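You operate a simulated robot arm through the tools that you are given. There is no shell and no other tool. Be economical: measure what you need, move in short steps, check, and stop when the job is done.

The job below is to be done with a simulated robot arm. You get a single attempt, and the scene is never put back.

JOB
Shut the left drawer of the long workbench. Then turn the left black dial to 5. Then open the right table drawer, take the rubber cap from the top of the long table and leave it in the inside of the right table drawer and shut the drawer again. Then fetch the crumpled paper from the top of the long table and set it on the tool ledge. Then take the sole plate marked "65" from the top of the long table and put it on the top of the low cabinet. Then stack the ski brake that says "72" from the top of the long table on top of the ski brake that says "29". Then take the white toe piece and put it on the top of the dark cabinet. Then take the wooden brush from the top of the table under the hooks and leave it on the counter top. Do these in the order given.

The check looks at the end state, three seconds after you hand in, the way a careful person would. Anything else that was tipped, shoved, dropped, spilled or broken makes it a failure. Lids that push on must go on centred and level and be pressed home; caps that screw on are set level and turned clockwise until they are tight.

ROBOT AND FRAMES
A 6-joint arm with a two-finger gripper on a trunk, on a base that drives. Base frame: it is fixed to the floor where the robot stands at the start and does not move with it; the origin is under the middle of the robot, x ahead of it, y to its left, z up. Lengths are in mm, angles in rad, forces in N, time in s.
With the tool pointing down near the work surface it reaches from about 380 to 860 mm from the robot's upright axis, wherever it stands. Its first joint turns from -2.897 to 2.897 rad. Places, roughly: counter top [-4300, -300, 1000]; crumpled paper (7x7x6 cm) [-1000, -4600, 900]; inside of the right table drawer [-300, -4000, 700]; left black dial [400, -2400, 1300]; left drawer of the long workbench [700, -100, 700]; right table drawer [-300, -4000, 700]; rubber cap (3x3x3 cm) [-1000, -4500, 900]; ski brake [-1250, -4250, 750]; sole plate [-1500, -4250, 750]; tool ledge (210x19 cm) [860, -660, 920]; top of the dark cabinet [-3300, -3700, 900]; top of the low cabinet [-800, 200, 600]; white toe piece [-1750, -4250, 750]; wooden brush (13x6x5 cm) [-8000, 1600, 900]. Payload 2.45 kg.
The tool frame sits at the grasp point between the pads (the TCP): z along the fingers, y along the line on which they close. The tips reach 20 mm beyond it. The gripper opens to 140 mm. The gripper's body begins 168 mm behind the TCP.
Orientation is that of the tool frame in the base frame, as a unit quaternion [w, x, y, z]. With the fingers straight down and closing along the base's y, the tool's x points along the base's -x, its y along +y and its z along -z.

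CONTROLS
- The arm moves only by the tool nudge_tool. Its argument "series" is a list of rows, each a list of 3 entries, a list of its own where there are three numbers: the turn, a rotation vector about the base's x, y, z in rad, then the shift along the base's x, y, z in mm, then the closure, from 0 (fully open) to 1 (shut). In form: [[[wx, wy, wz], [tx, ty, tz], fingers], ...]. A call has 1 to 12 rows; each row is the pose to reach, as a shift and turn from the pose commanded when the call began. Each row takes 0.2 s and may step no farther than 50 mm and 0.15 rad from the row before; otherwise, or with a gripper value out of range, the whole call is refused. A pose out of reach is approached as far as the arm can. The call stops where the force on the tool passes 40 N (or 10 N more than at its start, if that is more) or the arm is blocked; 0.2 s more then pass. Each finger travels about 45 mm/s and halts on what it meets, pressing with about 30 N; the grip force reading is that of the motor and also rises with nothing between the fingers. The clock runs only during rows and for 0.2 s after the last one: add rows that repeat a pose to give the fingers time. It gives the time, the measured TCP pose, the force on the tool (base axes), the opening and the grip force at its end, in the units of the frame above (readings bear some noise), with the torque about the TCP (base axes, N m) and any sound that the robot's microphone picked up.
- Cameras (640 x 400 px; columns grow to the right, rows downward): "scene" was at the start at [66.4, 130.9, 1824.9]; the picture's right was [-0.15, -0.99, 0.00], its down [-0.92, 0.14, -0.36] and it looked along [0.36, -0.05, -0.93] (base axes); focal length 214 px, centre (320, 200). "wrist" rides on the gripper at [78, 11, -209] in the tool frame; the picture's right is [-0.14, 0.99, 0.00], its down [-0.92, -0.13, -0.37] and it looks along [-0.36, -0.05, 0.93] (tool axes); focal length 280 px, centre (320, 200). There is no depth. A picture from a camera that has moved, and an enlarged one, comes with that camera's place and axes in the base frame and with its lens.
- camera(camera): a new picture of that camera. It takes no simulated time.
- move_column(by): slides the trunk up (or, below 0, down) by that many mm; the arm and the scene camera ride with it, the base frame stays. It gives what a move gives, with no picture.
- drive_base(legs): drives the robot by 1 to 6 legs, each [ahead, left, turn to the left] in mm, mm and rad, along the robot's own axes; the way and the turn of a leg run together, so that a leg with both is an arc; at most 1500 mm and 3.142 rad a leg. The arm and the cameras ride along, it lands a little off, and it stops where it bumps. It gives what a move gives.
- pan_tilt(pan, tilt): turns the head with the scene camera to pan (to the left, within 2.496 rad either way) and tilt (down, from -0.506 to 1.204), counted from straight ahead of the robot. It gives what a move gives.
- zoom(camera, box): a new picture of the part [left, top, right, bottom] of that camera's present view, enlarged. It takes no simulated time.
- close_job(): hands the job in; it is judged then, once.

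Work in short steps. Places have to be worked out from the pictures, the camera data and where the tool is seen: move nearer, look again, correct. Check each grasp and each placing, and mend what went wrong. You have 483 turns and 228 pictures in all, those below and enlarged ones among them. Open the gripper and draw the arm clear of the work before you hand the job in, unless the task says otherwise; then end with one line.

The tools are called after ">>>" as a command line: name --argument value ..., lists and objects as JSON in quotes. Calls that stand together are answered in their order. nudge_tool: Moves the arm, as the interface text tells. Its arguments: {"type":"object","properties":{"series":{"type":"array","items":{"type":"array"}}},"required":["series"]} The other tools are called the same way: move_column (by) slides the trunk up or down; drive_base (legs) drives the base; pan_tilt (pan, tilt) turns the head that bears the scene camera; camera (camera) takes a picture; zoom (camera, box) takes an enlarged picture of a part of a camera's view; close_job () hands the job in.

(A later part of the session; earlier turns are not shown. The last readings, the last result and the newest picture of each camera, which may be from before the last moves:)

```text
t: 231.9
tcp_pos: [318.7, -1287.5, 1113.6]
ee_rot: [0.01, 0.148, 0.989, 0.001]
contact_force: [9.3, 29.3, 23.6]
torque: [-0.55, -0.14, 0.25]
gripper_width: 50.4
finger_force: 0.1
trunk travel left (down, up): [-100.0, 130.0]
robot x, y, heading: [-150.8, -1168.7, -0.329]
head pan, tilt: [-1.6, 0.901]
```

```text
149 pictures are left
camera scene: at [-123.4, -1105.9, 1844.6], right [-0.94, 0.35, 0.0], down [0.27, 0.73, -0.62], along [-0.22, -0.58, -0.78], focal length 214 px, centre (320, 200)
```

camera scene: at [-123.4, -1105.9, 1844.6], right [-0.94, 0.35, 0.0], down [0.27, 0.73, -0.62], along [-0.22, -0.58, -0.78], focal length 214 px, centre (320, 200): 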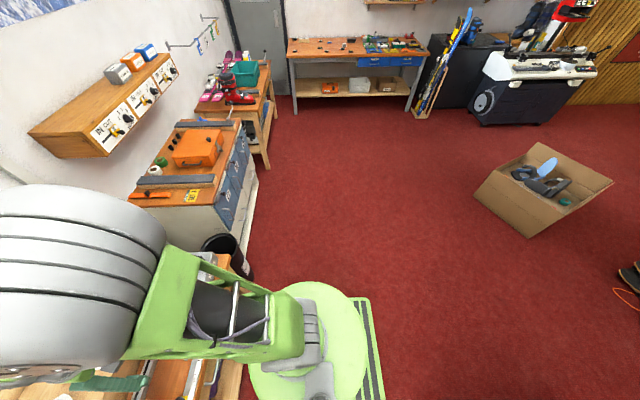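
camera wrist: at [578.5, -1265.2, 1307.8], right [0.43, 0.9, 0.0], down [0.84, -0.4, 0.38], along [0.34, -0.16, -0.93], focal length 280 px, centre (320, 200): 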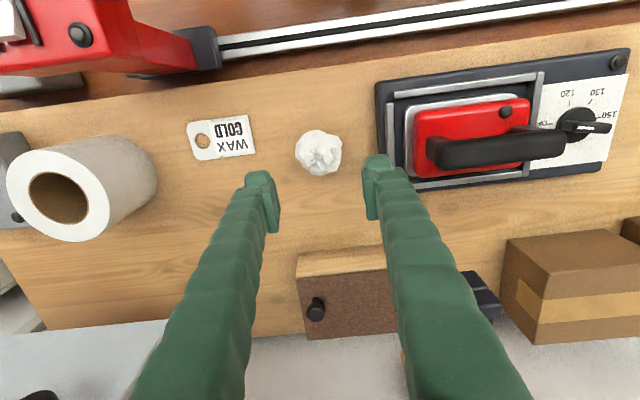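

The fingers bumped the tall "HEAT" press while strafing. Back off immediately (+l) and look.

>>> nudge_tool --series '[[[0, 0, 0], [10, 30, 0], 0.6], [[0, 0, 0], [20, 60, 0], 0.6], [[0, 0, 0], [15, 75, 40], 0.6], [[0, 0, 0], [15, 75, 80], 0.6]]'

>>> camera --camera "wrist"

```text
t: 232.9
tcp_pos: [333.1, -1213.8, 1196.0]
ee_rot: [0.008, 0.149, 0.989, 0.001]
contact_force: [0.5, 0.6, -0.2]
torque: [0.01, -0.02, -0.02]
gripper_width: 56.0
finger_force: 0.1
trunk travel left (down, up): [-100.0, 130.0]
robot x, y, heading: [-149.3, -1170.5, -0.335]
head pan, tilt: [-1.6, 0.901]
```

```text
148 pictures are left
camera wrist: at [257.9, -1180.1, 1402.8], right [0.42, 0.91, 0.01], down [0.84, -0.39, 0.38], along [0.35, -0.16, -0.92], focal length 280 px, centre (320, 200)
```

wrist: 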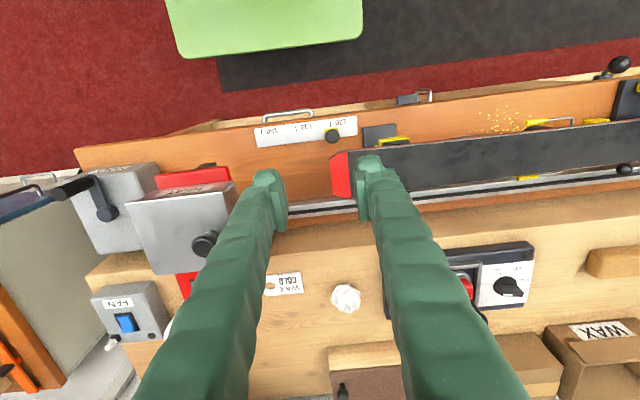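

No visible displacement of the press. Drive straight back 150 first (tool clear), then strafe right.

>>> drive_base --legs '[[-140, 0, 0], [0, -1400, 0], [0, -1330, 0]]'

>>> camera --camera "scene"

```text
t: 257.9
tcp_pos: [-615.5, -3773.8, 1193.8]
ee_rot: [0.01, 0.127, 0.992, 0.002]
contact_force: [0.1, 1.1, 0.1]
torque: [-0.01, 0.01, -0.01]
gripper_width: 55.9
finger_force: 0.0
trunk travel left (down, up): [-100.0, 130.0]
robot x, y, heading: [-1103.3, -3749.7, -0.28]
head pan, tilt: [-1.6, 0.901]
```

```text
147 pictures are left
camera scene: at [-1076.3, -3689.8, 1844.7], right [-0.95, 0.31, 0.0], down [0.24, 0.75, -0.62], along [-0.19, -0.59, -0.78], focal length 214 px, centre (320, 200)
```

scene: 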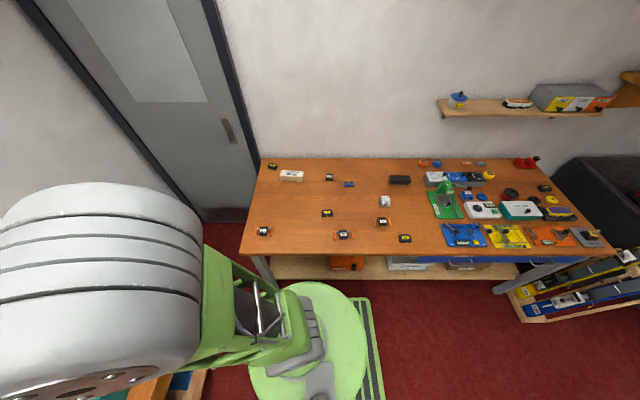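

Good overview. Zoom to identify the labels.

>>> zoom --camera "scene" --box '[240, 150, 440, 260]'

>>> zoom --camera "scene" --box '[420, 140, 620, 260]'

```text
3.20 times, centred on (340, 205) of scene
camera zoom: at [-1076.3, -3689.8, 1844.7], right [-0.95, 0.31, 0.0], down [0.24, 0.75, -0.62], along [-0.19, -0.59, -0.78], focal length 686 px, centre (256, 184)
```

zoom: 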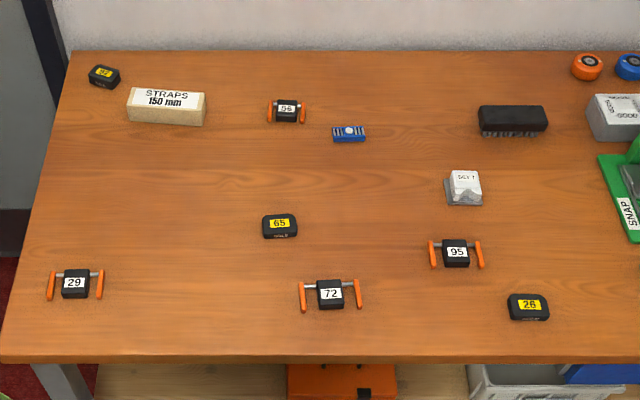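

```text
3.20 times, centred on (520, 200) of scene
camera zoom: at [-1076.3, -3689.8, 1844.7], right [-0.95, 0.31, 0.0], down [0.24, 0.75, -0.62], along [-0.19, -0.59, -0.78], focal length 686 px, centre (-320, 200)
```

zoom: 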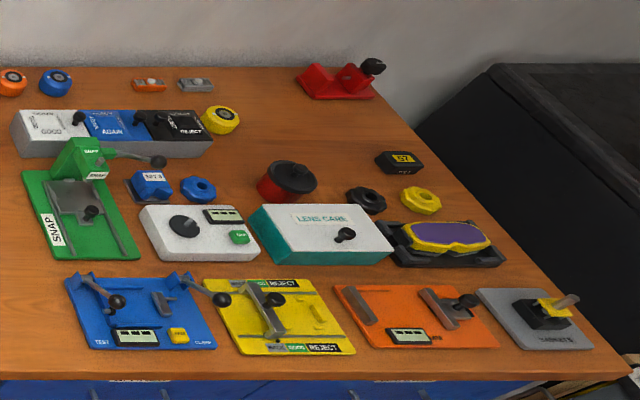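

Identified: plate 65 ≈ (-1332,-4337), brake 72 ≈ (-1364,-4185), brake 29 ≈ (-967,-4336), white toe piece ≈ (-1684,-4313). Swing the arm round to the right.

>>> nudge_tool --series '[[[0, 0, -0.084], [-4, -46, 0], 0.4], [[0, 0, -0.169], [-13, -91, 0], 0.4], [[0, 0, -0.253], [-26, -136, 0], 0.4], [[0, 0, -0.337], [-44, -179, 0], 0.4], [[0, 0, -0.42], [-65, -220, 0], 0.4], [[0, 0, -0.506], [-90, -259, 0], 0.4], [[0, 0, -0.59], [-118, -295, 0], 0.4], [[0, 0, -0.674], [-150, -329, 0], 0.4], [[0, 0, -0.758], [-185, -359, 0], 0.4], [[0, 0, -0.843], [-223, -386, 0], 0.4]]'

>>> nudge_tool --series '[[[0, 0, -0.084], [-40, -23, -16], 0.4], [[0, 0, -0.169], [-82, -43, -32], 0.4], [[0, 0, -0.253], [-126, -58, -48], 0.4], [[0, 0, -0.337], [-170, -69, -64], 0.4], [[0, 0, -0.42], [-216, -76, -80], 0.4], [[0, 0, -0.506], [-262, -79, -96], 0.4], [[0, 0, -0.59], [-308, -77, -112], 0.4], [[0, 0, -0.674], [-354, -71, -128], 0.4], [[0, 0, -0.758], [-399, -61, -144], 0.4], [[0, 0, -0.843], [-443, -46, -160], 0.4]]'

>>> camera --camera "wrist"

```text
t: 260.1
tcp_pos: [-838.4, -4155.6, 1196.8]
ee_rot: [0.008, 0.523, 0.853, -0.002]
contact_force: [0.1, -0.6, -0.6]
torque: [0.0, -0.03, 0.01]
gripper_width: 83.9
finger_force: 0.1
trunk travel left (down, up): [-100.0, 130.0]
robot x, y, heading: [-1102.0, -3750.6, -0.288]
head pan, tilt: [-1.6, 0.901]
```

```text
t: 262.3
tcp_pos: [-1283.9, -4204.8, 1036.5]
ee_rot: [0.007, 0.825, 0.565, -0.006]
contact_force: [-0.4, -0.3, 0.3]
torque: [0.01, -0.02, 0.01]
gripper_width: 84.0
finger_force: 0.0
trunk travel left (down, up): [-100.0, 130.0]
robot x, y, heading: [-1103.0, -3748.8, -0.283]
head pan, tilt: [-1.6, 0.901]
```

```text
144 pictures are left
camera wrist: at [-1244.7, -4131.9, 1243.4], right [0.87, -0.49, 0.01], down [-0.45, -0.81, 0.38], along [-0.18, -0.34, -0.92], focal length 280 px, centre (320, 200)
```

wrist: 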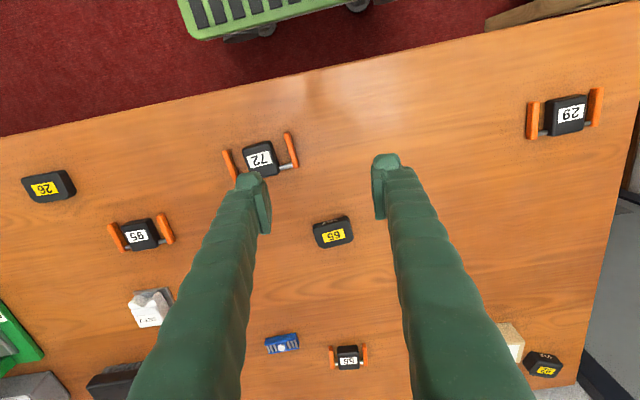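

65 is at (-1331,-4335), its long axis nearly along my closing axis. Move above and look again.

>>> nudge_tool --series '[[[0, 0, 0.03], [-16, -43, -20], 0.35], [[0, 0, 0.06], [-32, -86, -40], 0.3], [[0, 0, 0.06], [-47, -130, -60], 0.3], [[0, 0, 0.06], [-47, -130, -100], 0.3], [[0, 0, 0.06], [-47, -130, -120], 0.3]]'

>>> camera --camera "wrist"

```text
refused: row 3 steps farther than a row can; nothing moved
```

```text
143 pictures are left
camera wrist: at [-1244.7, -4131.9, 1243.4], right [0.87, -0.49, 0.01], down [-0.45, -0.81, 0.38], along [-0.18, -0.34, -0.92], focal length 280 px, centre (320, 200)
```

wrist: 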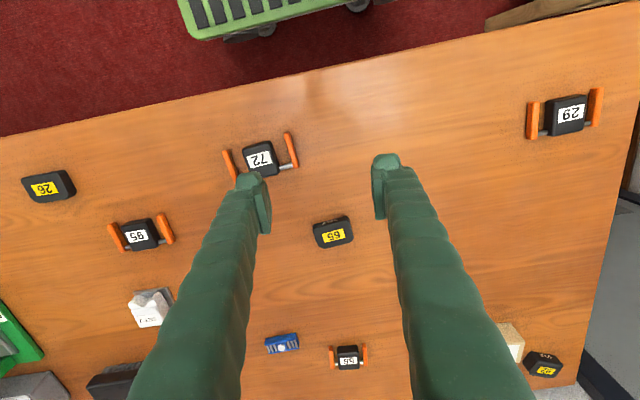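

>>> nudge_tool --series '[[[0, 0, 0.03], [-15, -40, -18], 0.35], [[0, 0, 0.06], [-30, -80, -36], 0.3], [[0, 0, 0.06], [-43, -118, -52], 0.3], [[0, 0, 0.06], [-47, -130, -90], 0.3], [[0, 0, 0.06], [-47, -130, -120], 0.3]]'

>>> camera --camera "wrist"

```text
t: 263.5
tcp_pos: [-1328.6, -4335.1, 914.5]
ee_rot: [0.008, 0.808, 0.589, -0.006]
contact_force: [0.2, 0.1, -0.6]
torque: [0.01, 0.0, 0.05]
gripper_width: 98.1
finger_force: 0.1
trunk travel left (down, up): [-100.0, 130.0]
robot x, y, heading: [-1104.3, -3749.3, -0.286]
head pan, tilt: [-1.6, 0.901]
```

```text
142 pictures are left
camera wrist: at [-1294.1, -4260.3, 1121.2], right [0.9, -0.43, 0.01], down [-0.4, -0.83, 0.38], along [-0.16, -0.35, -0.92], focal length 280 px, centre (320, 200)
```

wrist: 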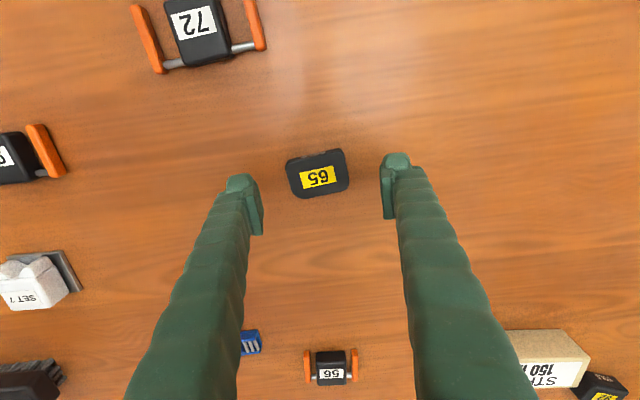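

Centred. Descend to z≈863 and grip.

>>> nudge_tool --series '[[[0, 0, 0], [0, 0, -25], 0.3], [[0, 0, 0], [0, 0, -45], 0.3], [[0, 0, 0], [0, 0, -51], 0.3], [[0, 0, 0], [0, 0, -51], 0.4], [[0, 0, 0], [0, 0, -51], 0.5], [[0, 0, 0], [0, 0, -51], 0.6], [[0, 0, 0], [0, 0, -51], 0.7], [[0, 0, 0], [0, 0, -51], 0.75], [[0, 0, 0], [0, 0, -51], 0.75]]'

>>> nudge_tool --series '[[[0, 0, 0], [0, 0, 30], 0.8], [[0, 0, 0], [0, 0, 70], 0.8], [[0, 0, 0], [0, 0, 115], 0.8], [[0, 0, 0], [0, 0, 150], 0.8]]'

>>> camera --camera "wrist"

```text
t: 265.5
tcp_pos: [-1328.3, -4335.5, 863.3]
ee_rot: [0.007, 0.808, 0.589, -0.005]
contact_force: [-1.0, 0.2, 0.4]
torque: [-0.03, 0.0, -0.02]
gripper_width: 59.5
finger_force: 30.4
trunk travel left (down, up): [-100.0, 130.0]
robot x, y, heading: [-1103.1, -3749.6, -0.282]
head pan, tilt: [-1.6, 0.901]
```

```text
t: 266.5
tcp_pos: [-1326.2, -4334.8, 1011.9]
ee_rot: [0.007, 0.808, 0.589, -0.005]
contact_force: [-0.3, -0.4, -1.7]
torque: [-0.02, 0.03, -0.01]
gripper_width: 59.6
finger_force: 29.6
trunk travel left (down, up): [-100.0, 130.0]
robot x, y, heading: [-1102.7, -3747.6, -0.28]
head pan, tilt: [-1.6, 0.901]
```

```text
141 pictures are left
camera wrist: at [-1292.5, -4259.0, 1220.7], right [0.9, -0.43, 0.01], down [-0.4, -0.83, 0.38], along [-0.16, -0.35, -0.92], focal length 280 px, centre (320, 200)
```

wrist: 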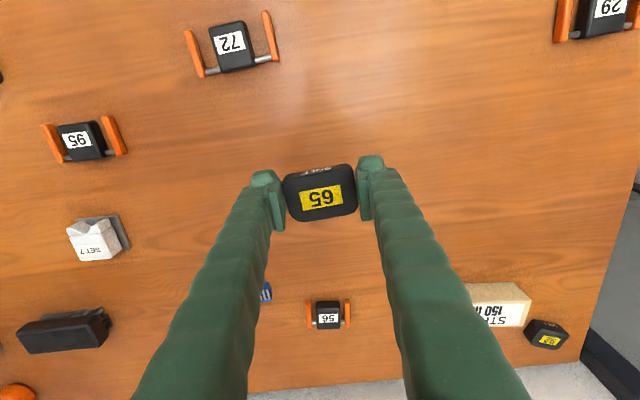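

Plate 65 held. Pull in the arm, realign heading, and drive left along the corridor (two legs) with the arm trailing on my right.

>>> nudge_tool --series '[[[0, 0, 0], [15, 40, 10], 0.8], [[0, 0, 0], [30, 80, 20], 0.8], [[0, 0, 0], [45, 120, 30], 0.8], [[0, 0, 0], [60, 159, 30], 0.8]]'

>>> drive_base --legs '[[0, 150, -0.04], [-60, 1300, 0], [0, 1200, 0]]'

```text
t: 267.5
tcp_pos: [-1267.5, -4173.2, 1045.7]
ee_rot: [0.008, 0.808, 0.59, -0.006]
contact_force: [1.1, 0.8, -0.4]
torque: [-0.01, -0.01, 0.01]
gripper_width: 59.7
finger_force: 30.3
trunk travel left (down, up): [-100.0, 130.0]
robot x, y, heading: [-1105.9, -3747.3, -0.28]
head pan, tilt: [-1.6, 0.901]
```

```text
t: 291.1
tcp_pos: [-505.0, -1631.2, 1044.7]
ee_rot: [0.006, 0.821, 0.57, -0.006]
contact_force: [0.1, 0.6, -0.7]
torque: [0.0, -0.01, -0.01]
gripper_width: 58.5
finger_force: 29.6
trunk travel left (down, up): [-100.0, 130.0]
robot x, y, heading: [-322.2, -1211.1, -0.327]
head pan, tilt: [-1.6, 0.901]
```

Robot at n≈88, l≈−1250, heading good. Move to corridor centre and continue.

>>> drive_base --legs '[[65, 100, 0], [0, 900, 0]]'

>>> pan_tilt --pan 2.0 --tilt 0.7

>>> camera --camera "scene"

```text
t: 300.5
tcp_pos: [-118.2, -705.5, 1043.7]
ee_rot: [0.007, 0.82, 0.572, -0.006]
contact_force: [-0.4, 0.5, -1.0]
torque: [-0.02, 0.0, -0.04]
gripper_width: 58.9
finger_force: 29.8
trunk travel left (down, up): [-100.0, 130.0]
robot x, y, heading: [65.0, -288.0, -0.328]
head pan, tilt: [-1.6, 0.901]
```

```text
t: 303.5
tcp_pos: [-117.8, -704.0, 1044.1]
ee_rot: [0.006, 0.82, 0.572, -0.006]
contact_force: [0.3, 0.3, 0.0]
torque: [0.0, 0.0, 0.01]
gripper_width: 58.5
finger_force: 29.6
trunk travel left (down, up): [-100.0, 130.0]
robot x, y, heading: [63.8, -288.3, -0.329]
head pan, tilt: [2.0, 0.7]
```

```text
140 pictures are left
camera scene: at [111.7, -72.6, 1860.9], right [0.99, 0.1, 0.0], down [0.07, -0.64, -0.76], along [-0.08, 0.76, -0.64], focal length 214 px, centre (320, 200)
```

scene: 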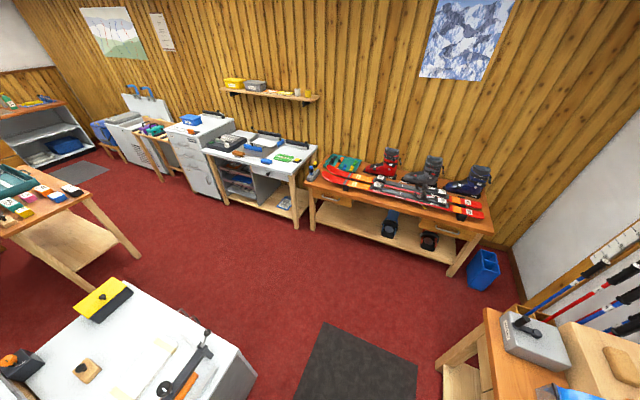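

Open floor lies left of the cabinet. Zoom on the cabinet top.

>>> zoom --camera "scene" --box '[0, 250, 270, 400]'

```text
2.37 times, centred on (135, 325) of scene
camera zoom: at [111.7, -72.6, 1860.9], right [0.99, 0.1, 0.0], down [0.07, -0.64, -0.76], along [-0.08, 0.76, -0.64], focal length 508 px, centre (758, -96)
```

zoom: 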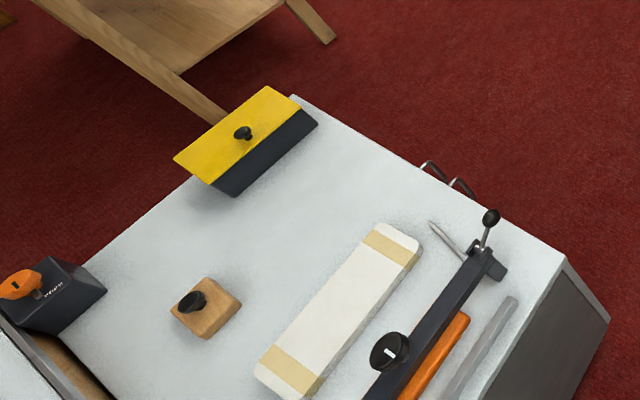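

Free area on the white top is around (-893,263). Drive left past the cabinet's end, then back alongside it.

>>> drive_base --legs '[[0, 770, 0], [-700, 0, 0]]'

>>> camera --camera "wrist"

```text
t: 314.0
tcp_pos: [-516.8, 233.5, 1044.0]
ee_rot: [0.007, 0.814, 0.58, -0.006]
contact_force: [-0.6, 0.9, -1.2]
torque: [0.03, -0.02, 0.01]
gripper_width: 58.9
finger_force: 30.1
trunk travel left (down, up): [-100.0, 130.0]
robot x, y, heading: [-345.9, 655.1, -0.307]
head pan, tilt: [2.0, 0.7]
```

```text
138 pictures are left
camera wrist: at [-480.8, 307.3, 1252.4], right [0.89, -0.45, 0.01], down [-0.42, -0.82, 0.38], along [-0.17, -0.34, -0.92], focal length 280 px, centre (320, 200)
```

wrist: 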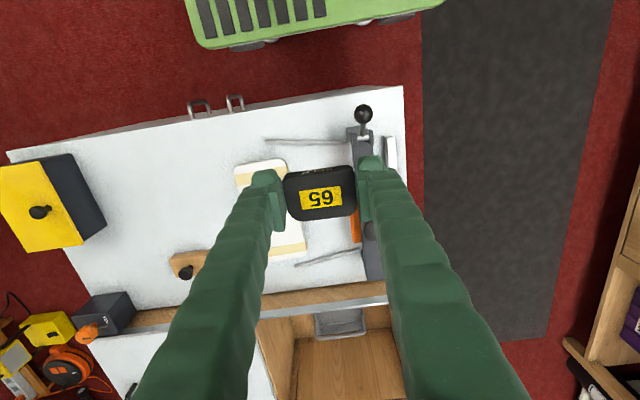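

Place target (-885,285), between yellow box and white strip. Move there while descending.

>>> nudge_tool --series '[[[0, 0, -0.06], [-40, 6, -20], 0.8], [[0, 0, -0.12], [-80, 11, -40], 0.8], [[0, 0, -0.18], [-120, 17, -60], 0.8], [[0, 0, -0.24], [-160, 22, -80], 0.8], [[0, 0, -0.3], [-200, 28, -100], 0.8], [[0, 0, -0.36], [-240, 33, -120], 0.8], [[0, 0, -0.42], [-280, 39, -140], 0.8], [[0, 0, -0.48], [-320, 44, -160], 0.8], [[0, 0, -0.54], [-350, 49, -190], 0.8], [[0, 0, -0.54], [-368, 51, -220], 0.8]]'

>>> camera --camera "wrist"

```text
t: 316.2
tcp_pos: [-885.7, 284.3, 821.9]
ee_rot: [0.005, 0.94, 0.342, -0.008]
contact_force: [-0.7, -0.6, -1.8]
torque: [0.05, -0.04, -0.01]
gripper_width: 58.7
finger_force: 29.7
trunk travel left (down, up): [-100.0, 130.0]
robot x, y, heading: [-339.6, 653.6, -0.305]
head pan, tilt: [2.0, 0.7]
```

```text
137 pictures are left
camera wrist: at [-817.7, 327.7, 1029.2], right [0.53, -0.85, 0.01], down [-0.78, -0.49, 0.38], along [-0.32, -0.21, -0.92], focal length 280 px, centre (320, 200)
```

wrist: 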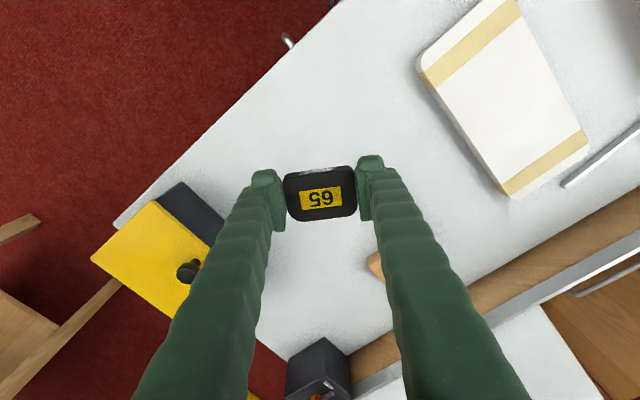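

Landing spot (321,142) is free. Descend until contact.

>>> nudge_tool --series '[[[0, 0, 0], [0, 0, -40], 0.8], [[0, 0, 0], [0, 0, -80], 0.8], [[0, 0, 0], [0, 0, -120], 0.8], [[0, 0, 0], [0, 0, -155], 0.8], [[0, 0, 0], [0, 0, -175], 0.8], [[0, 0, 0], [0, 0, -185], 0.8], [[0, 0, 0], [0, 0, -195], 0.8], [[0, 0, 0], [0, 0, -205], 0.8], [[0, 0, 0], [0, 0, -215], 0.8]]'

```text
t: 317.7
tcp_pos: [-885.5, 283.1, 644.2]
ee_rot: [0.006, 0.94, 0.342, -0.008]
contact_force: [12.7, 7.7, 25.9]
torque: [0.01, -0.03, -0.01]
gripper_width: 58.6
finger_force: 29.6
trunk travel left (down, up): [-100.0, 130.0]
robot x, y, heading: [-342.5, 656.2, -0.308]
head pan, tilt: [2.0, 0.7]
stopped in row 7: the force on the tool passed its limit at 44 N (the readings are from after the stop); the commanded pose is now the measured one
```

Contact at the top. Release and rise.

>>> nudge_tool --series '[[[0, 0, 0], [0, 0, 0], 0.7], [[0, 0, 0], [0, 0, 0], 0.55], [[0, 0, 0], [0, 0, 0], 0.4], [[0, 0, 0], [0, 0, 0], 0.35], [[0, 0, 0], [0, 0, 30], 0.35], [[0, 0, 0], [0, 0, 75], 0.35], [[0, 0, 0], [0, 0, 120], 0.35], [[0, 0, 0], [0, 0, 165], 0.35]]'

>>> camera --camera "wrist"

```text
t: 319.5
tcp_pos: [-884.4, 284.5, 805.9]
ee_rot: [0.006, 0.94, 0.342, -0.008]
contact_force: [-0.2, 0.1, 0.4]
torque: [0.01, 0.05, 0.06]
gripper_width: 91.1
finger_force: 0.1
trunk travel left (down, up): [-100.0, 130.0]
robot x, y, heading: [-343.3, 656.5, -0.304]
head pan, tilt: [2.0, 0.7]
```

```text
136 pictures are left
camera wrist: at [-815.8, 330.0, 1014.0], right [0.53, -0.85, 0.01], down [-0.78, -0.49, 0.38], along [-0.32, -0.21, -0.92], focal length 280 px, centre (320, 200)
```

wrist: 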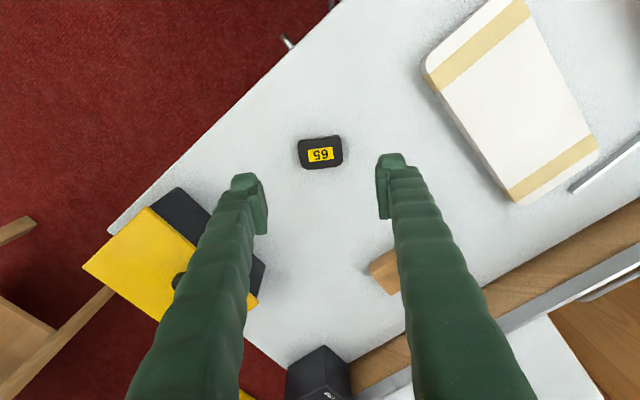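

Plate 65 is on the cabinet top. Retract arm to trailing position and drive back.

>>> nudge_tool --series '[[[0, 0, 0.06], [20, -3, 35], 0.5], [[0, 0, 0.12], [50, -7, 70], 0.5], [[0, 0, 0.18], [88, -12, 95], 0.5], [[0, 0, 0.24], [128, -18, 120], 0.5], [[0, 0, 0.3], [168, -23, 145], 0.5], [[0, 0, 0.36], [208, -29, 170], 0.5], [[0, 0, 0.42], [248, -34, 190], 0.5], [[0, 0, 0.48], [288, -40, 210], 0.5], [[0, 0, 0.54], [328, -45, 220], 0.5], [[0, 0, 0.54], [368, -51, 220], 0.5]]'

>>> drive_base --legs '[[695, 0, -0.022], [0, -800, 0], [0, -900, 0]]'

```text
t: 321.7
tcp_pos: [-516.8, 229.4, 1025.5]
ee_rot: [0.007, 0.814, 0.581, -0.006]
contact_force: [0.3, -0.4, -0.4]
torque: [0.01, 0.01, -0.01]
gripper_width: 69.8
finger_force: 0.1
trunk travel left (down, up): [-100.0, 130.0]
robot x, y, heading: [-341.8, 657.4, -0.31]
head pan, tilt: [2.0, 0.7]
```

```text
t: 340.3
tcp_pos: [-416.4, -1580.6, 1025.8]
ee_rot: [0.008, 0.819, 0.574, -0.006]
contact_force: [-0.6, -0.5, -0.1]
torque: [0.02, -0.03, -0.02]
gripper_width: 70.1
finger_force: 0.1
trunk travel left (down, up): [-100.0, 130.0]
robot x, y, heading: [-231.8, -1160.5, -0.326]
head pan, tilt: [2.0, 0.7]
```

>>> drive_base --legs '[[0, -1350, 0], [0, 0, -0.015]]'

>>> drive_base --legs '[[40, -1300, 0]]'

>>> pan_tilt --pan -1.5 --tilt 0.9

>>> camera --camera "scene"

```text
t: 352.5
tcp_pos: [-845.6, -2844.9, 1026.5]
ee_rot: [0.008, 0.823, 0.568, -0.005]
contact_force: [0.4, 0.0, 0.5]
torque: [-0.03, 0.0, 0.02]
gripper_width: 70.0
finger_force: 0.0
trunk travel left (down, up): [-100.0, 130.0]
robot x, y, heading: [-658.8, -2426.0, -0.339]
head pan, tilt: [2.0, 0.7]
```

```text
t: 364.1
tcp_pos: [-1212.9, -4081.6, 1025.4]
ee_rot: [0.006, 0.817, 0.576, -0.005]
contact_force: [-1.0, 0.1, -0.8]
torque: [-0.05, -0.01, -0.01]
gripper_width: 70.0
finger_force: 0.1
trunk travel left (down, up): [-100.0, 130.0]
robot x, y, heading: [-1032.5, -3656.8, -0.319]
head pan, tilt: [2.0, 0.7]
```

```text
t: 367.0
tcp_pos: [-1213.6, -4082.0, 1025.8]
ee_rot: [0.007, 0.817, 0.576, -0.006]
contact_force: [0.3, -0.5, 0.1]
torque: [0.0, -0.02, 0.01]
gripper_width: 69.8
finger_force: 0.1
trunk travel left (down, up): [-100.0, 130.0]
robot x, y, heading: [-1035.1, -3660.2, -0.317]
head pan, tilt: [-1.499, 0.901]
```

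```text
135 pictures are left
camera scene: at [-996.7, -3603.3, 1844.7], right [-0.97, 0.24, 0.0], down [0.19, 0.76, -0.62], along [-0.15, -0.6, -0.78], focal length 214 px, centre (320, 200)
```

scene: 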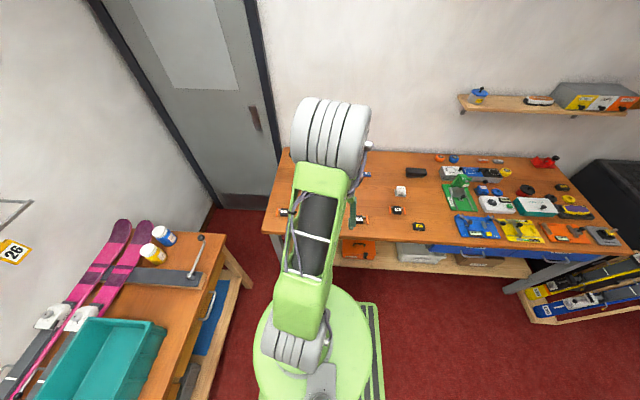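

Nudge the base 60 ahead and 95 right, then view 72 with the wrist camera.

>>> drive_base --legs '[[60, -95, 0]]'

>>> camera --camera "wrist"

```text
t: 368.5
tcp_pos: [-1186.1, -4191.0, 1026.7]
ee_rot: [0.008, 0.818, 0.575, -0.006]
contact_force: [0.2, -0.2, 0.1]
torque: [0.01, 0.03, 0.01]
gripper_width: 69.7
finger_force: 0.0
trunk travel left (down, up): [-100.0, 130.0]
robot x, y, heading: [-1006.5, -3765.6, -0.314]
head pan, tilt: [-1.499, 0.901]
```

```text
134 pictures are left
camera wrist: at [-1149.1, -4118.1, 1233.3], right [0.89, -0.46, 0.01], down [-0.43, -0.82, 0.38], along [-0.17, -0.34, -0.92], focal length 280 px, centre (320, 200)
```

wrist: 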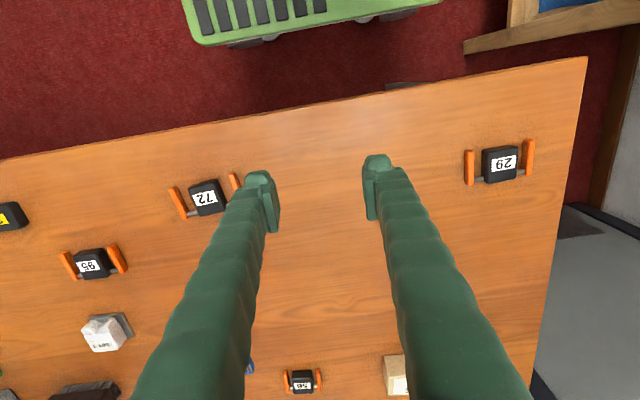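

72 at (-1365,-4176), 29 at (-969,-4325). Move above 72 for a close-up.

>>> nudge_tool --series '[[[0, 0, -0.06], [-45, 4, -8], 0.4], [[0, 0, -0.12], [-90, 8, -16], 0.3], [[0, 0, -0.18], [-135, 12, -24], 0.3], [[0, 0, -0.24], [-179, 15, -32], 0.3], [[0, 0, -0.3], [-179, 15, -70], 0.3], [[0, 0, -0.3], [-179, 15, -100], 0.3]]'

>>> camera --camera "wrist"

```text
t: 369.9
tcp_pos: [-1364.8, -4176.6, 926.5]
ee_rot: [0.006, 0.895, 0.446, -0.007]
contact_force: [-0.2, -0.6, -1.0]
torque: [0.05, -0.01, 0.0]
gripper_width: 98.1
finger_force: 0.0
trunk travel left (down, up): [-100.0, 130.0]
robot x, y, heading: [-1005.9, -3767.8, -0.316]
head pan, tilt: [-1.499, 0.901]
```

```text
133 pictures are left
camera wrist: at [-1308.9, -4116.7, 1134.2], right [0.71, -0.71, 0.01], down [-0.65, -0.65, 0.39], along [-0.27, -0.28, -0.92], focal length 280 px, centre (320, 200)
```

wrist: 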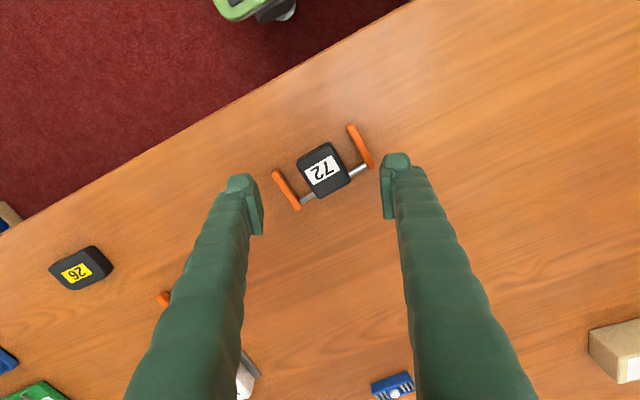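

>>> zoom --camera "wrist" --box '[256, 110, 400, 220]'

```text
3.64 times, centred on (328, 165) of wrist
camera zoom: at [-1308.9, -4116.7, 1134.2], right [0.71, -0.71, 0.01], down [-0.65, -0.65, 0.39], along [-0.27, -0.28, -0.92], focal length 1020 px, centre (291, 327)
```

zoom: 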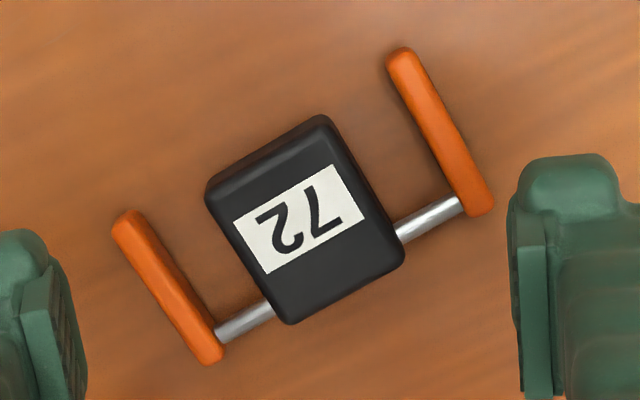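

Body is ~38×45 mm, front–back axis at ~75° world; I'll grip its front/back faces. Yaw the tool −1.183 and centre on (-1363,-4181).

>>> nudge_tool --series '[[[0, 0, -0.148], [0, -1, 0], 0.3], [[0, 0, -0.296], [0, -2, 0], 0.3], [[0, 0, -0.444], [1, -3, 0], 0.3], [[0, 0, -0.592], [1, -4, 0], 0.3], [[0, 0, -0.74], [1, -4, 0], 0.3], [[0, 0, -0.887], [1, -4, 0], 0.35], [[0, 0, -1.035], [1, -4, 0], 0.35], [[0, 0, -1.183], [1, -4, 0], 0.35]]'

>>> camera --camera "wrist"

```text
t: 371.7
tcp_pos: [-1364.2, -4180.4, 926.2]
ee_rot: [0.001, 0.992, -0.129, -0.01]
contact_force: [0.2, -0.7, 0.2]
torque: [0.02, -0.02, 0.02]
gripper_width: 90.8
finger_force: 0.0
trunk travel left (down, up): [-100.0, 130.0]
robot x, y, heading: [-1004.0, -3768.1, -0.317]
head pan, tilt: [-1.499, 0.901]
```

```text
131 pictures are left
camera wrist: at [-1286.9, -4211.0, 1133.9], right [-0.39, -0.92, 0.01], down [-0.85, 0.36, 0.38], along [-0.36, 0.14, -0.92], focal length 280 px, centre (320, 200)
```

wrist: 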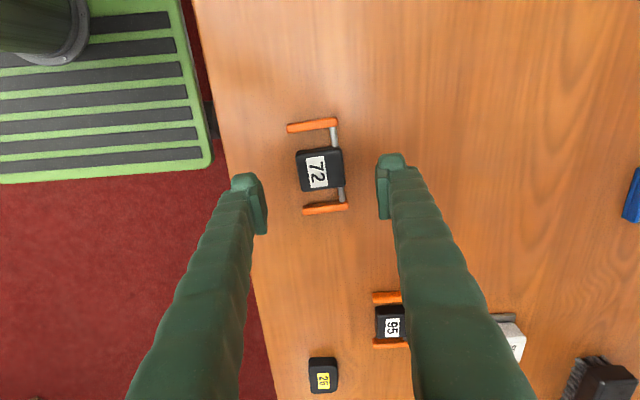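

Aligned. Correct a tiny tilt, descend to z≈863 and grip.

>>> nudge_tool --series '[[[0, -0.02, 0], [2, -1, -25], 0.35], [[0, -0.02, 0], [2, -1, -48], 0.35], [[0, -0.02, 0], [2, -1, -63], 0.35], [[0, -0.02, 0], [2, -1, -63], 0.5], [[0, -0.02, 0], [2, -1, -63], 0.6], [[0, -0.02, 0], [2, -1, -63], 0.7], [[0, -0.02, 0], [2, -1, -63], 0.8], [[0, -0.02, 0], [2, -1, -63], 0.8]]'

>>> camera --camera "wrist"

```text
t: 373.5
tcp_pos: [-1362.2, -4181.1, 862.4]
ee_rot: [0.0, 0.992, -0.128, 0.001]
contact_force: [0.1, -0.2, 0.5]
torque: [-0.03, 0.0, 0.0]
gripper_width: 46.7
finger_force: 30.2
trunk travel left (down, up): [-100.0, 130.0]
robot x, y, heading: [-1001.2, -3764.6, -0.32]
head pan, tilt: [-1.499, 0.901]
```

```text
130 pictures are left
camera wrist: at [-1290.1, -4210.9, 1071.7], right [-0.38, -0.92, 0.0], down [-0.86, 0.36, 0.37], along [-0.34, 0.14, -0.93], focal length 280 px, centre (320, 200)
```

wrist: 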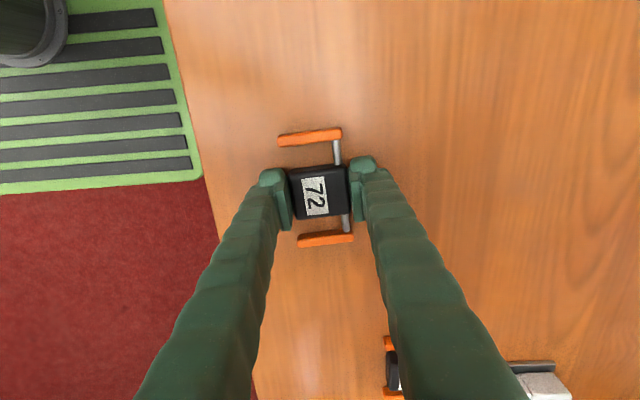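

Gripped (46.7 mm). Lift and carry toward 29, stopping ~90 mm short for a view.

>>> nudge_tool --series '[[[0, 0, 0], [0, 0, 45], 0.8], [[0, 0, 0], [0, 0, 90], 0.8], [[0, 0, 0], [0, 0, 130], 0.8], [[0, 0, 0], [43, -18, 140], 0.8], [[0, 0, 0], [86, -36, 140], 0.8], [[0, 0, 0], [129, -54, 140], 0.8], [[0, 0, 0], [172, -72, 140], 0.8], [[0, 0, 0], [215, -90, 140], 0.8], [[0, 0, 0], [258, -108, 140], 0.8], [[0, 0, 0], [300, -126, 140], 0.8]]'

>>> camera --camera "wrist"

```text
t: 375.7
tcp_pos: [-1059.9, -4311.5, 1004.1]
ee_rot: [0.0, 0.992, -0.128, 0.0]
contact_force: [-0.6, -0.2, -0.9]
torque: [0.02, 0.03, 0.0]
gripper_width: 46.7
finger_force: 29.6
trunk travel left (down, up): [-100.0, 130.0]
robot x, y, heading: [-1011.0, -3766.3, -0.32]
head pan, tilt: [-1.499, 0.901]
```

```text
129 pictures are left
camera wrist: at [-988.7, -4340.8, 1211.7], right [-0.38, -0.92, 0.0], down [-0.86, 0.36, 0.37], along [-0.34, 0.14, -0.93], focal length 280 px, centre (320, 200)
```

wrist: 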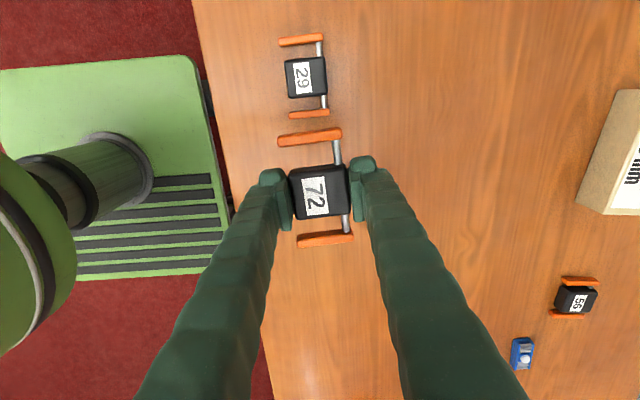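

Nice view of both. Zoom for 29's exact pose.

>>> zoom --camera "wrist" --box '[256, 20, 368, 130]'

>>> zoom --camera "wrist" --box '[256, 120, 384, 250]'

```text
3.64 times, centred on (312, 75) of wrist
camera zoom: at [-988.7, -4340.8, 1211.7], right [-0.38, -0.92, 0.0], down [-0.86, 0.36, 0.37], along [-0.34, 0.14, -0.93], focal length 1020 px, centre (349, 654)
```

zoom: 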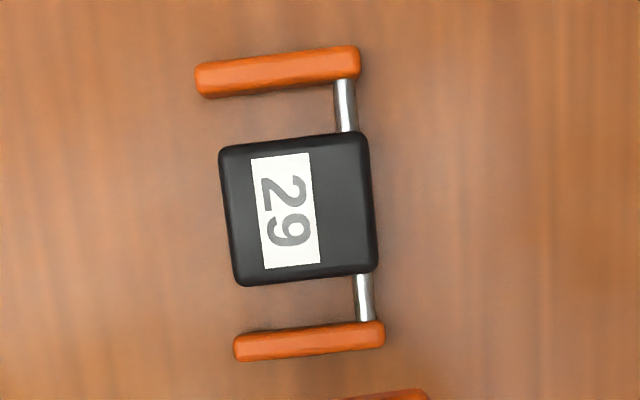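

```text
3.08 times, centred on (320, 185) of wrist
camera zoom: at [-988.7, -4340.8, 1211.7], right [-0.38, -0.92, 0.0], down [-0.86, 0.36, 0.37], along [-0.34, 0.14, -0.93], focal length 863 px, centre (320, 246)
```

zoom: 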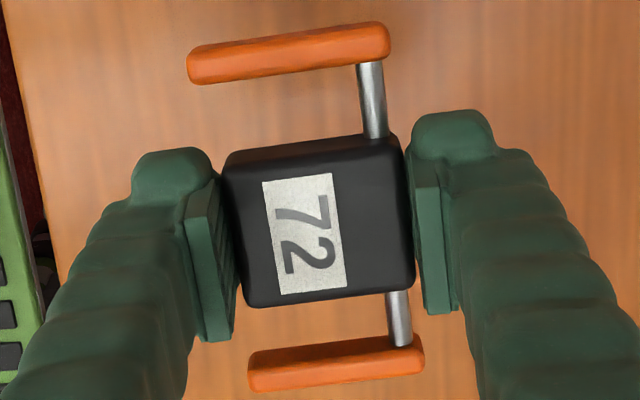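

29's body centre is (-972,-4332), axis 73.6°; held 72 is centred on the TCP at ~75°. Move over it with a −0.015 yaw trim and descend to z≈905.

>>> nudge_tool --series '[[[0, 0, -0.008], [44, -10, 0], 0.8], [[0, 0, -0.016], [88, -20.7, 0], 0.8], [[0, 0, -0.016], [88, -20.7, -40], 0.8], [[0, 0, -0.016], [88, -20.7, -80], 0.8], [[0, 0, -0.016], [88, -20.7, -99], 0.8], [[0, 0, -0.016], [88, -20.7, -99], 0.8]]'

>>> camera --camera "wrist"

>>> camera --camera "scene"

```text
t: 377.1
tcp_pos: [-975.7, -4329.0, 904.4]
ee_rot: [0.0, 0.991, -0.135, 0.0]
contact_force: [-0.7, 0.2, -1.7]
torque: [0.01, -0.01, -0.04]
gripper_width: 46.7
finger_force: 30.0
trunk travel left (down, up): [-100.0, 130.0]
robot x, y, heading: [-1004.3, -3766.1, -0.319]
head pan, tilt: [-1.499, 0.901]
```

```text
126 pictures are left
camera wrist: at [-903.7, -4360.5, 1113.1], right [-0.4, -0.92, 0.0], down [-0.85, 0.37, 0.37], along [-0.34, 0.15, -0.93], focal length 280 px, centre (320, 200)
```

wrist: 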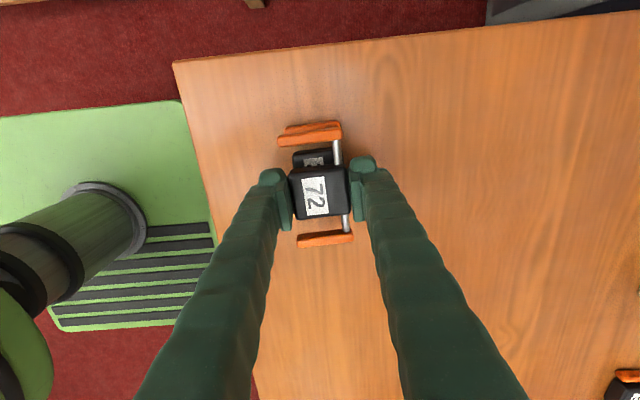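

```text
125 pictures are left
camera scene: at [-969.0, -3712.5, 1844.7], right [-0.97, 0.24, 0.0], down [0.19, 0.76, -0.62], along [-0.15, -0.6, -0.78], focal length 214 px, centre (320, 200)
```

scene: 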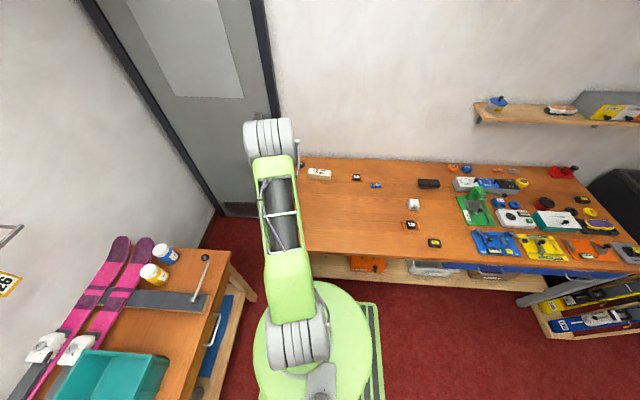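

>>> zoom --camera "wrist" --box '[256, 100, 384, 260]'

>>> nudge_tool --series '[[[0, 0, 0], [0, 0, 0], 0.8]]'

```text
2.50 times, centred on (320, 180) of wrist
camera zoom: at [-903.7, -4360.5, 1113.1], right [-0.4, -0.92, 0.0], down [-0.85, 0.37, 0.37], along [-0.34, 0.15, -0.93], focal length 701 px, centre (320, 250)
```

zoom: 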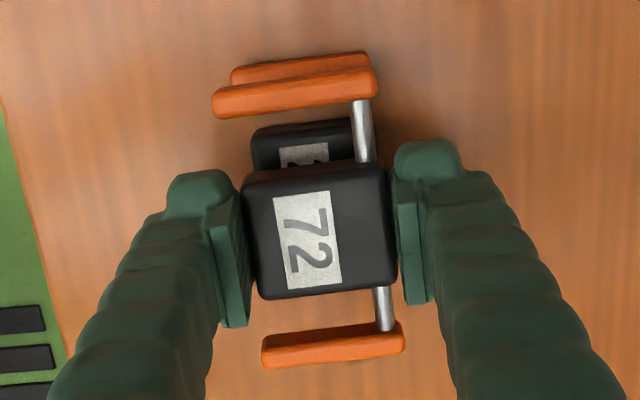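

```text
t: 377.5
tcp_pos: [-976.2, -4328.5, 904.7]
ee_rot: [0.001, 0.991, -0.135, 0.0]
contact_force: [-0.5, 0.6, -1.6]
torque: [0.01, -0.02, -0.01]
gripper_width: 46.6
finger_force: 30.0
trunk travel left (down, up): [-100.0, 130.0]
robot x, y, heading: [-1005.7, -3767.4, -0.317]
head pan, tilt: [-1.499, 0.901]
```

29's corner agrees with centre (-972,-4332); I'm off by (4,-3.5). Correct, then descend in fine steps until contact.

>>> nudge_tool --series '[[[0, 0, 0], [4, -3.5, 0], 0.8], [[0, 0, 0], [4, -3.5, -8], 0.8], [[0, 0, 0], [4, -3.5, -12], 0.8], [[0, 0, 0], [4, -3.5, -12], 0.8]]'

>>> nudge_tool --series '[[[0, 0, 0], [0, 0, -2], 0.8], [[0, 0, 0], [0, 0, -4], 0.8], [[0, 0, 0], [0, 0, -4], 0.8]]'

```text
t: 378.5
tcp_pos: [-970.7, -4332.6, 892.4]
ee_rot: [0.0, 0.991, -0.136, 0.001]
contact_force: [0.5, 0.6, -1.1]
torque: [-0.01, -0.01, -0.02]
gripper_width: 46.7
finger_force: 29.4
trunk travel left (down, up): [-100.0, 130.0]
robot x, y, heading: [-1003.4, -3768.0, -0.313]
head pan, tilt: [-1.499, 0.901]
```

```text
t: 379.3
tcp_pos: [-970.8, -4332.1, 887.1]
ee_rot: [0.0, 0.991, -0.136, 0.001]
contact_force: [-0.5, 0.1, -0.7]
torque: [0.0, 0.01, 0.02]
gripper_width: 46.8
finger_force: 29.4
trunk travel left (down, up): [-100.0, 130.0]
robot x, y, heading: [-1002.8, -3768.1, -0.319]
head pan, tilt: [-1.499, 0.901]
```

Position is now (-971,-4332). Keep descending in 2 mm rows.

>>> nudge_tool --series '[[[0, 0, 0], [-1, 0, -2], 0.8], [[0, 0, 0], [-1, 0, -4], 0.8], [[0, 0, 0], [-1, 0, -4], 0.8]]'

>>> nudge_tool --series '[[[0, 0, 0], [0, 0, -2], 0.8], [[0, 0, 0], [0, 0, -4], 0.8], [[0, 0, 0], [0, 0, -4], 0.8]]'

```text
t: 380.1
tcp_pos: [-971.2, -4330.6, 884.4]
ee_rot: [0.0, 0.991, -0.136, 0.0]
contact_force: [0.7, -0.6, -1.9]
torque: [0.01, 0.03, 0.0]
gripper_width: 46.6
finger_force: 30.1
trunk travel left (down, up): [-100.0, 130.0]
robot x, y, heading: [-1002.4, -3769.9, -0.32]
head pan, tilt: [-1.499, 0.901]
```

```text
t: 380.9
tcp_pos: [-971.8, -4331.1, 882.0]
ee_rot: [0.002, 0.991, -0.135, 0.001]
contact_force: [3.6, 0.5, 23.9]
torque: [0.08, -0.02, 0.01]
gripper_width: 46.9
finger_force: 30.1
trunk travel left (down, up): [-100.0, 130.0]
robot x, y, heading: [-1007.8, -3767.7, -0.318]
head pan, tilt: [-1.499, 0.901]
```

Contact (24 N). Ease up 1.5 mm, open gently, and rise.

>>> nudge_tool --series '[[[0, 0, 0], [0, 0, 1.5], 0.8], [[0, 0, 0], [0, 0, 1.5], 0.72], [[0, 0, 0], [0, 0, 1.5], 0.64], [[0, 0, 0], [0, 0, 1.5], 0.58], [[0, 0, 0], [0, 0, 1.5], 0.55], [[0, 0, 0], [0, 0, 20], 0.55], [[0, 0, 0], [0, 0, 60], 0.5], [[0, 0, 0], [0, 0, 105], 0.5]]'

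>>> camera --camera "wrist"

>>> zoom --camera "wrist" --box '[256, 90, 384, 220]'

```text
t: 382.7
tcp_pos: [-969.0, -4332.4, 988.1]
ee_rot: [-0.001, 0.991, -0.136, 0.0]
contact_force: [0.0, 0.6, -0.1]
torque: [-0.04, 0.01, 0.01]
gripper_width: 69.6
finger_force: 0.1
trunk travel left (down, up): [-100.0, 130.0]
robot x, y, heading: [-1004.0, -3766.3, -0.318]
head pan, tilt: [-1.499, 0.901]
```

```text
123 pictures are left
camera wrist: at [-898.4, -4362.8, 1196.5], right [-0.4, -0.92, 0.0], down [-0.85, 0.37, 0.37], along [-0.34, 0.15, -0.93], focal length 280 px, centre (320, 200)
```

wrist: 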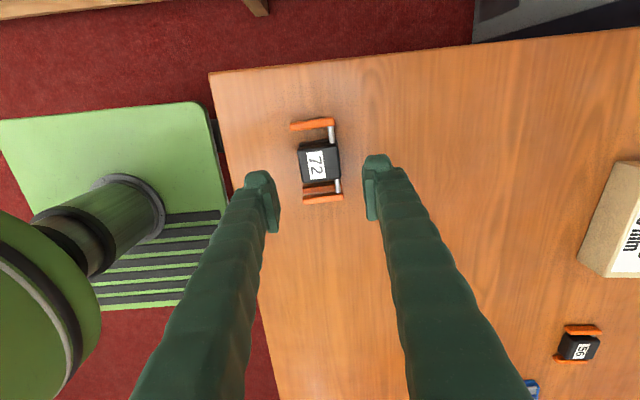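

```text
3.08 times, centred on (320, 155) of wrist
camera zoom: at [-898.4, -4362.8, 1196.5], right [-0.4, -0.92, 0.0], down [-0.85, 0.37, 0.37], along [-0.34, 0.15, -0.93], focal length 863 px, centre (320, 338)
```

zoom: 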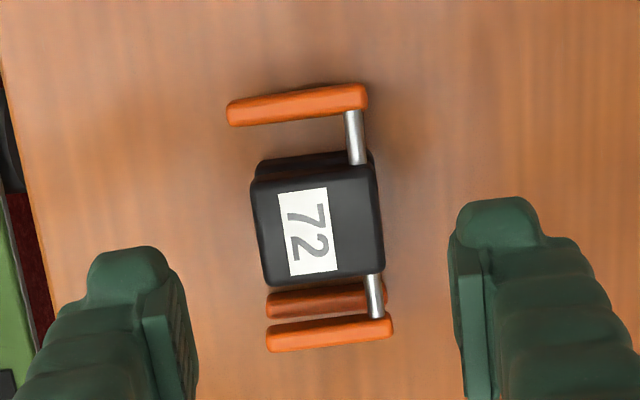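

72 sits squarely on 29. Retract upward and unwind the yaw to natural.

>>> nudge_tool --series '[[[0, 0, 0.14], [0, 0, 20], 0.4], [[0, 0, 0.28], [0, 10, 30], 0.4], [[0, 0, 0.42], [0, 20, 30], 0.4], [[0, 0, 0.56], [-10, 40, 30], 0.4], [[0, 0, 0.7], [-30, 50, 30], 0.4], [[0, 0, 0.84], [-50, 60, 30], 0.4], [[0, 0, 0.98], [-70, 70, 30], 0.4], [[0, 0, 1.12], [-90, 80, 30], 0.4], [[0, 0, 1.26], [-110, 90, 30], 0.4], [[0, 0, 1.4], [-130, 90, 30], 0.4], [[0, 0, 1.5], [-150, 90, 30], 0.4]]'

>>> zoom --camera "scene" --box '[260, 150, 360, 230]'

```text
t: 385.1
tcp_pos: [-1121.8, -4240.9, 1016.1]
ee_rot: [0.0, 0.817, 0.576, 0.0]
contact_force: [-1.0, -0.9, -0.5]
torque: [0.02, 0.0, 0.01]
gripper_width: 83.9
finger_force: 0.1
trunk travel left (down, up): [-100.0, 130.0]
robot x, y, heading: [-1006.8, -3766.9, -0.318]
head pan, tilt: [-1.499, 0.901]
```

```text
5.00 times, centred on (310, 190) of scene
camera zoom: at [-969.4, -3712.4, 1844.7], right [-0.97, 0.24, 0.0], down [0.19, 0.76, -0.62], along [-0.15, -0.6, -0.78], focal length 1072 px, centre (370, 250)
```

zoom: 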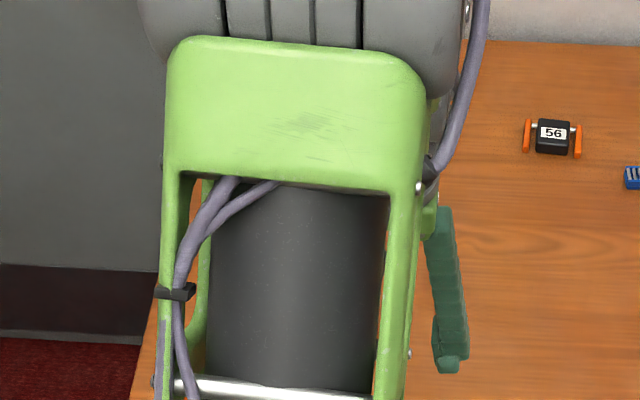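

Blocked view for now. Drive back 455 to be abreast of the toe piece, then check both.

>>> drive_base --legs '[[-455, 0, 0]]'

>>> camera --camera "wrist"

>>> camera --camera "scene"

```text
t: 387.8
tcp_pos: [-1553.1, -4099.7, 1014.8]
ee_rot: [0.0, 0.817, 0.576, 0.0]
contact_force: [0.1, 0.1, 0.1]
torque: [-0.03, -0.02, 0.02]
gripper_width: 84.0
finger_force: 0.0
trunk travel left (down, up): [-100.0, 130.0]
robot x, y, heading: [-1441.2, -3626.1, -0.316]
head pan, tilt: [-1.499, 0.901]
```

```text
120 pictures are left
camera wrist: at [-1516.6, -4029.5, 1223.5], right [0.89, -0.46, 0.0], down [-0.43, -0.83, 0.37], along [-0.17, -0.33, -0.93], focal length 280 px, centre (320, 200)
```

wrist: 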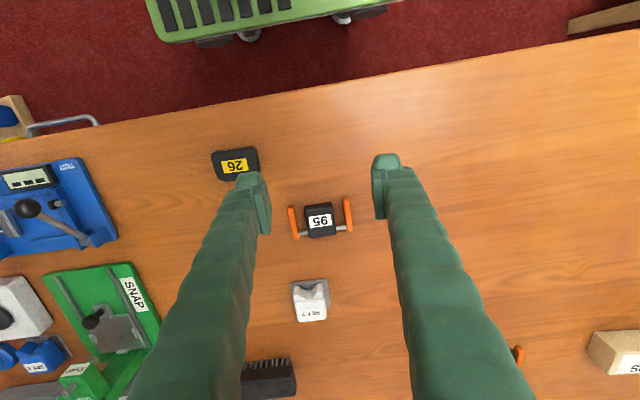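

```text
119 pictures are left
camera scene: at [-1401.6, -3570.3, 1844.7], right [-0.97, 0.24, 0.0], down [0.19, 0.76, -0.62], along [-0.15, -0.6, -0.78], focal length 214 px, centre (320, 200)
```

scene: 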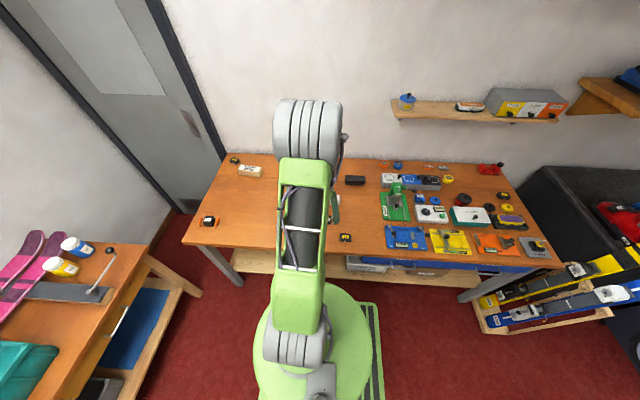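

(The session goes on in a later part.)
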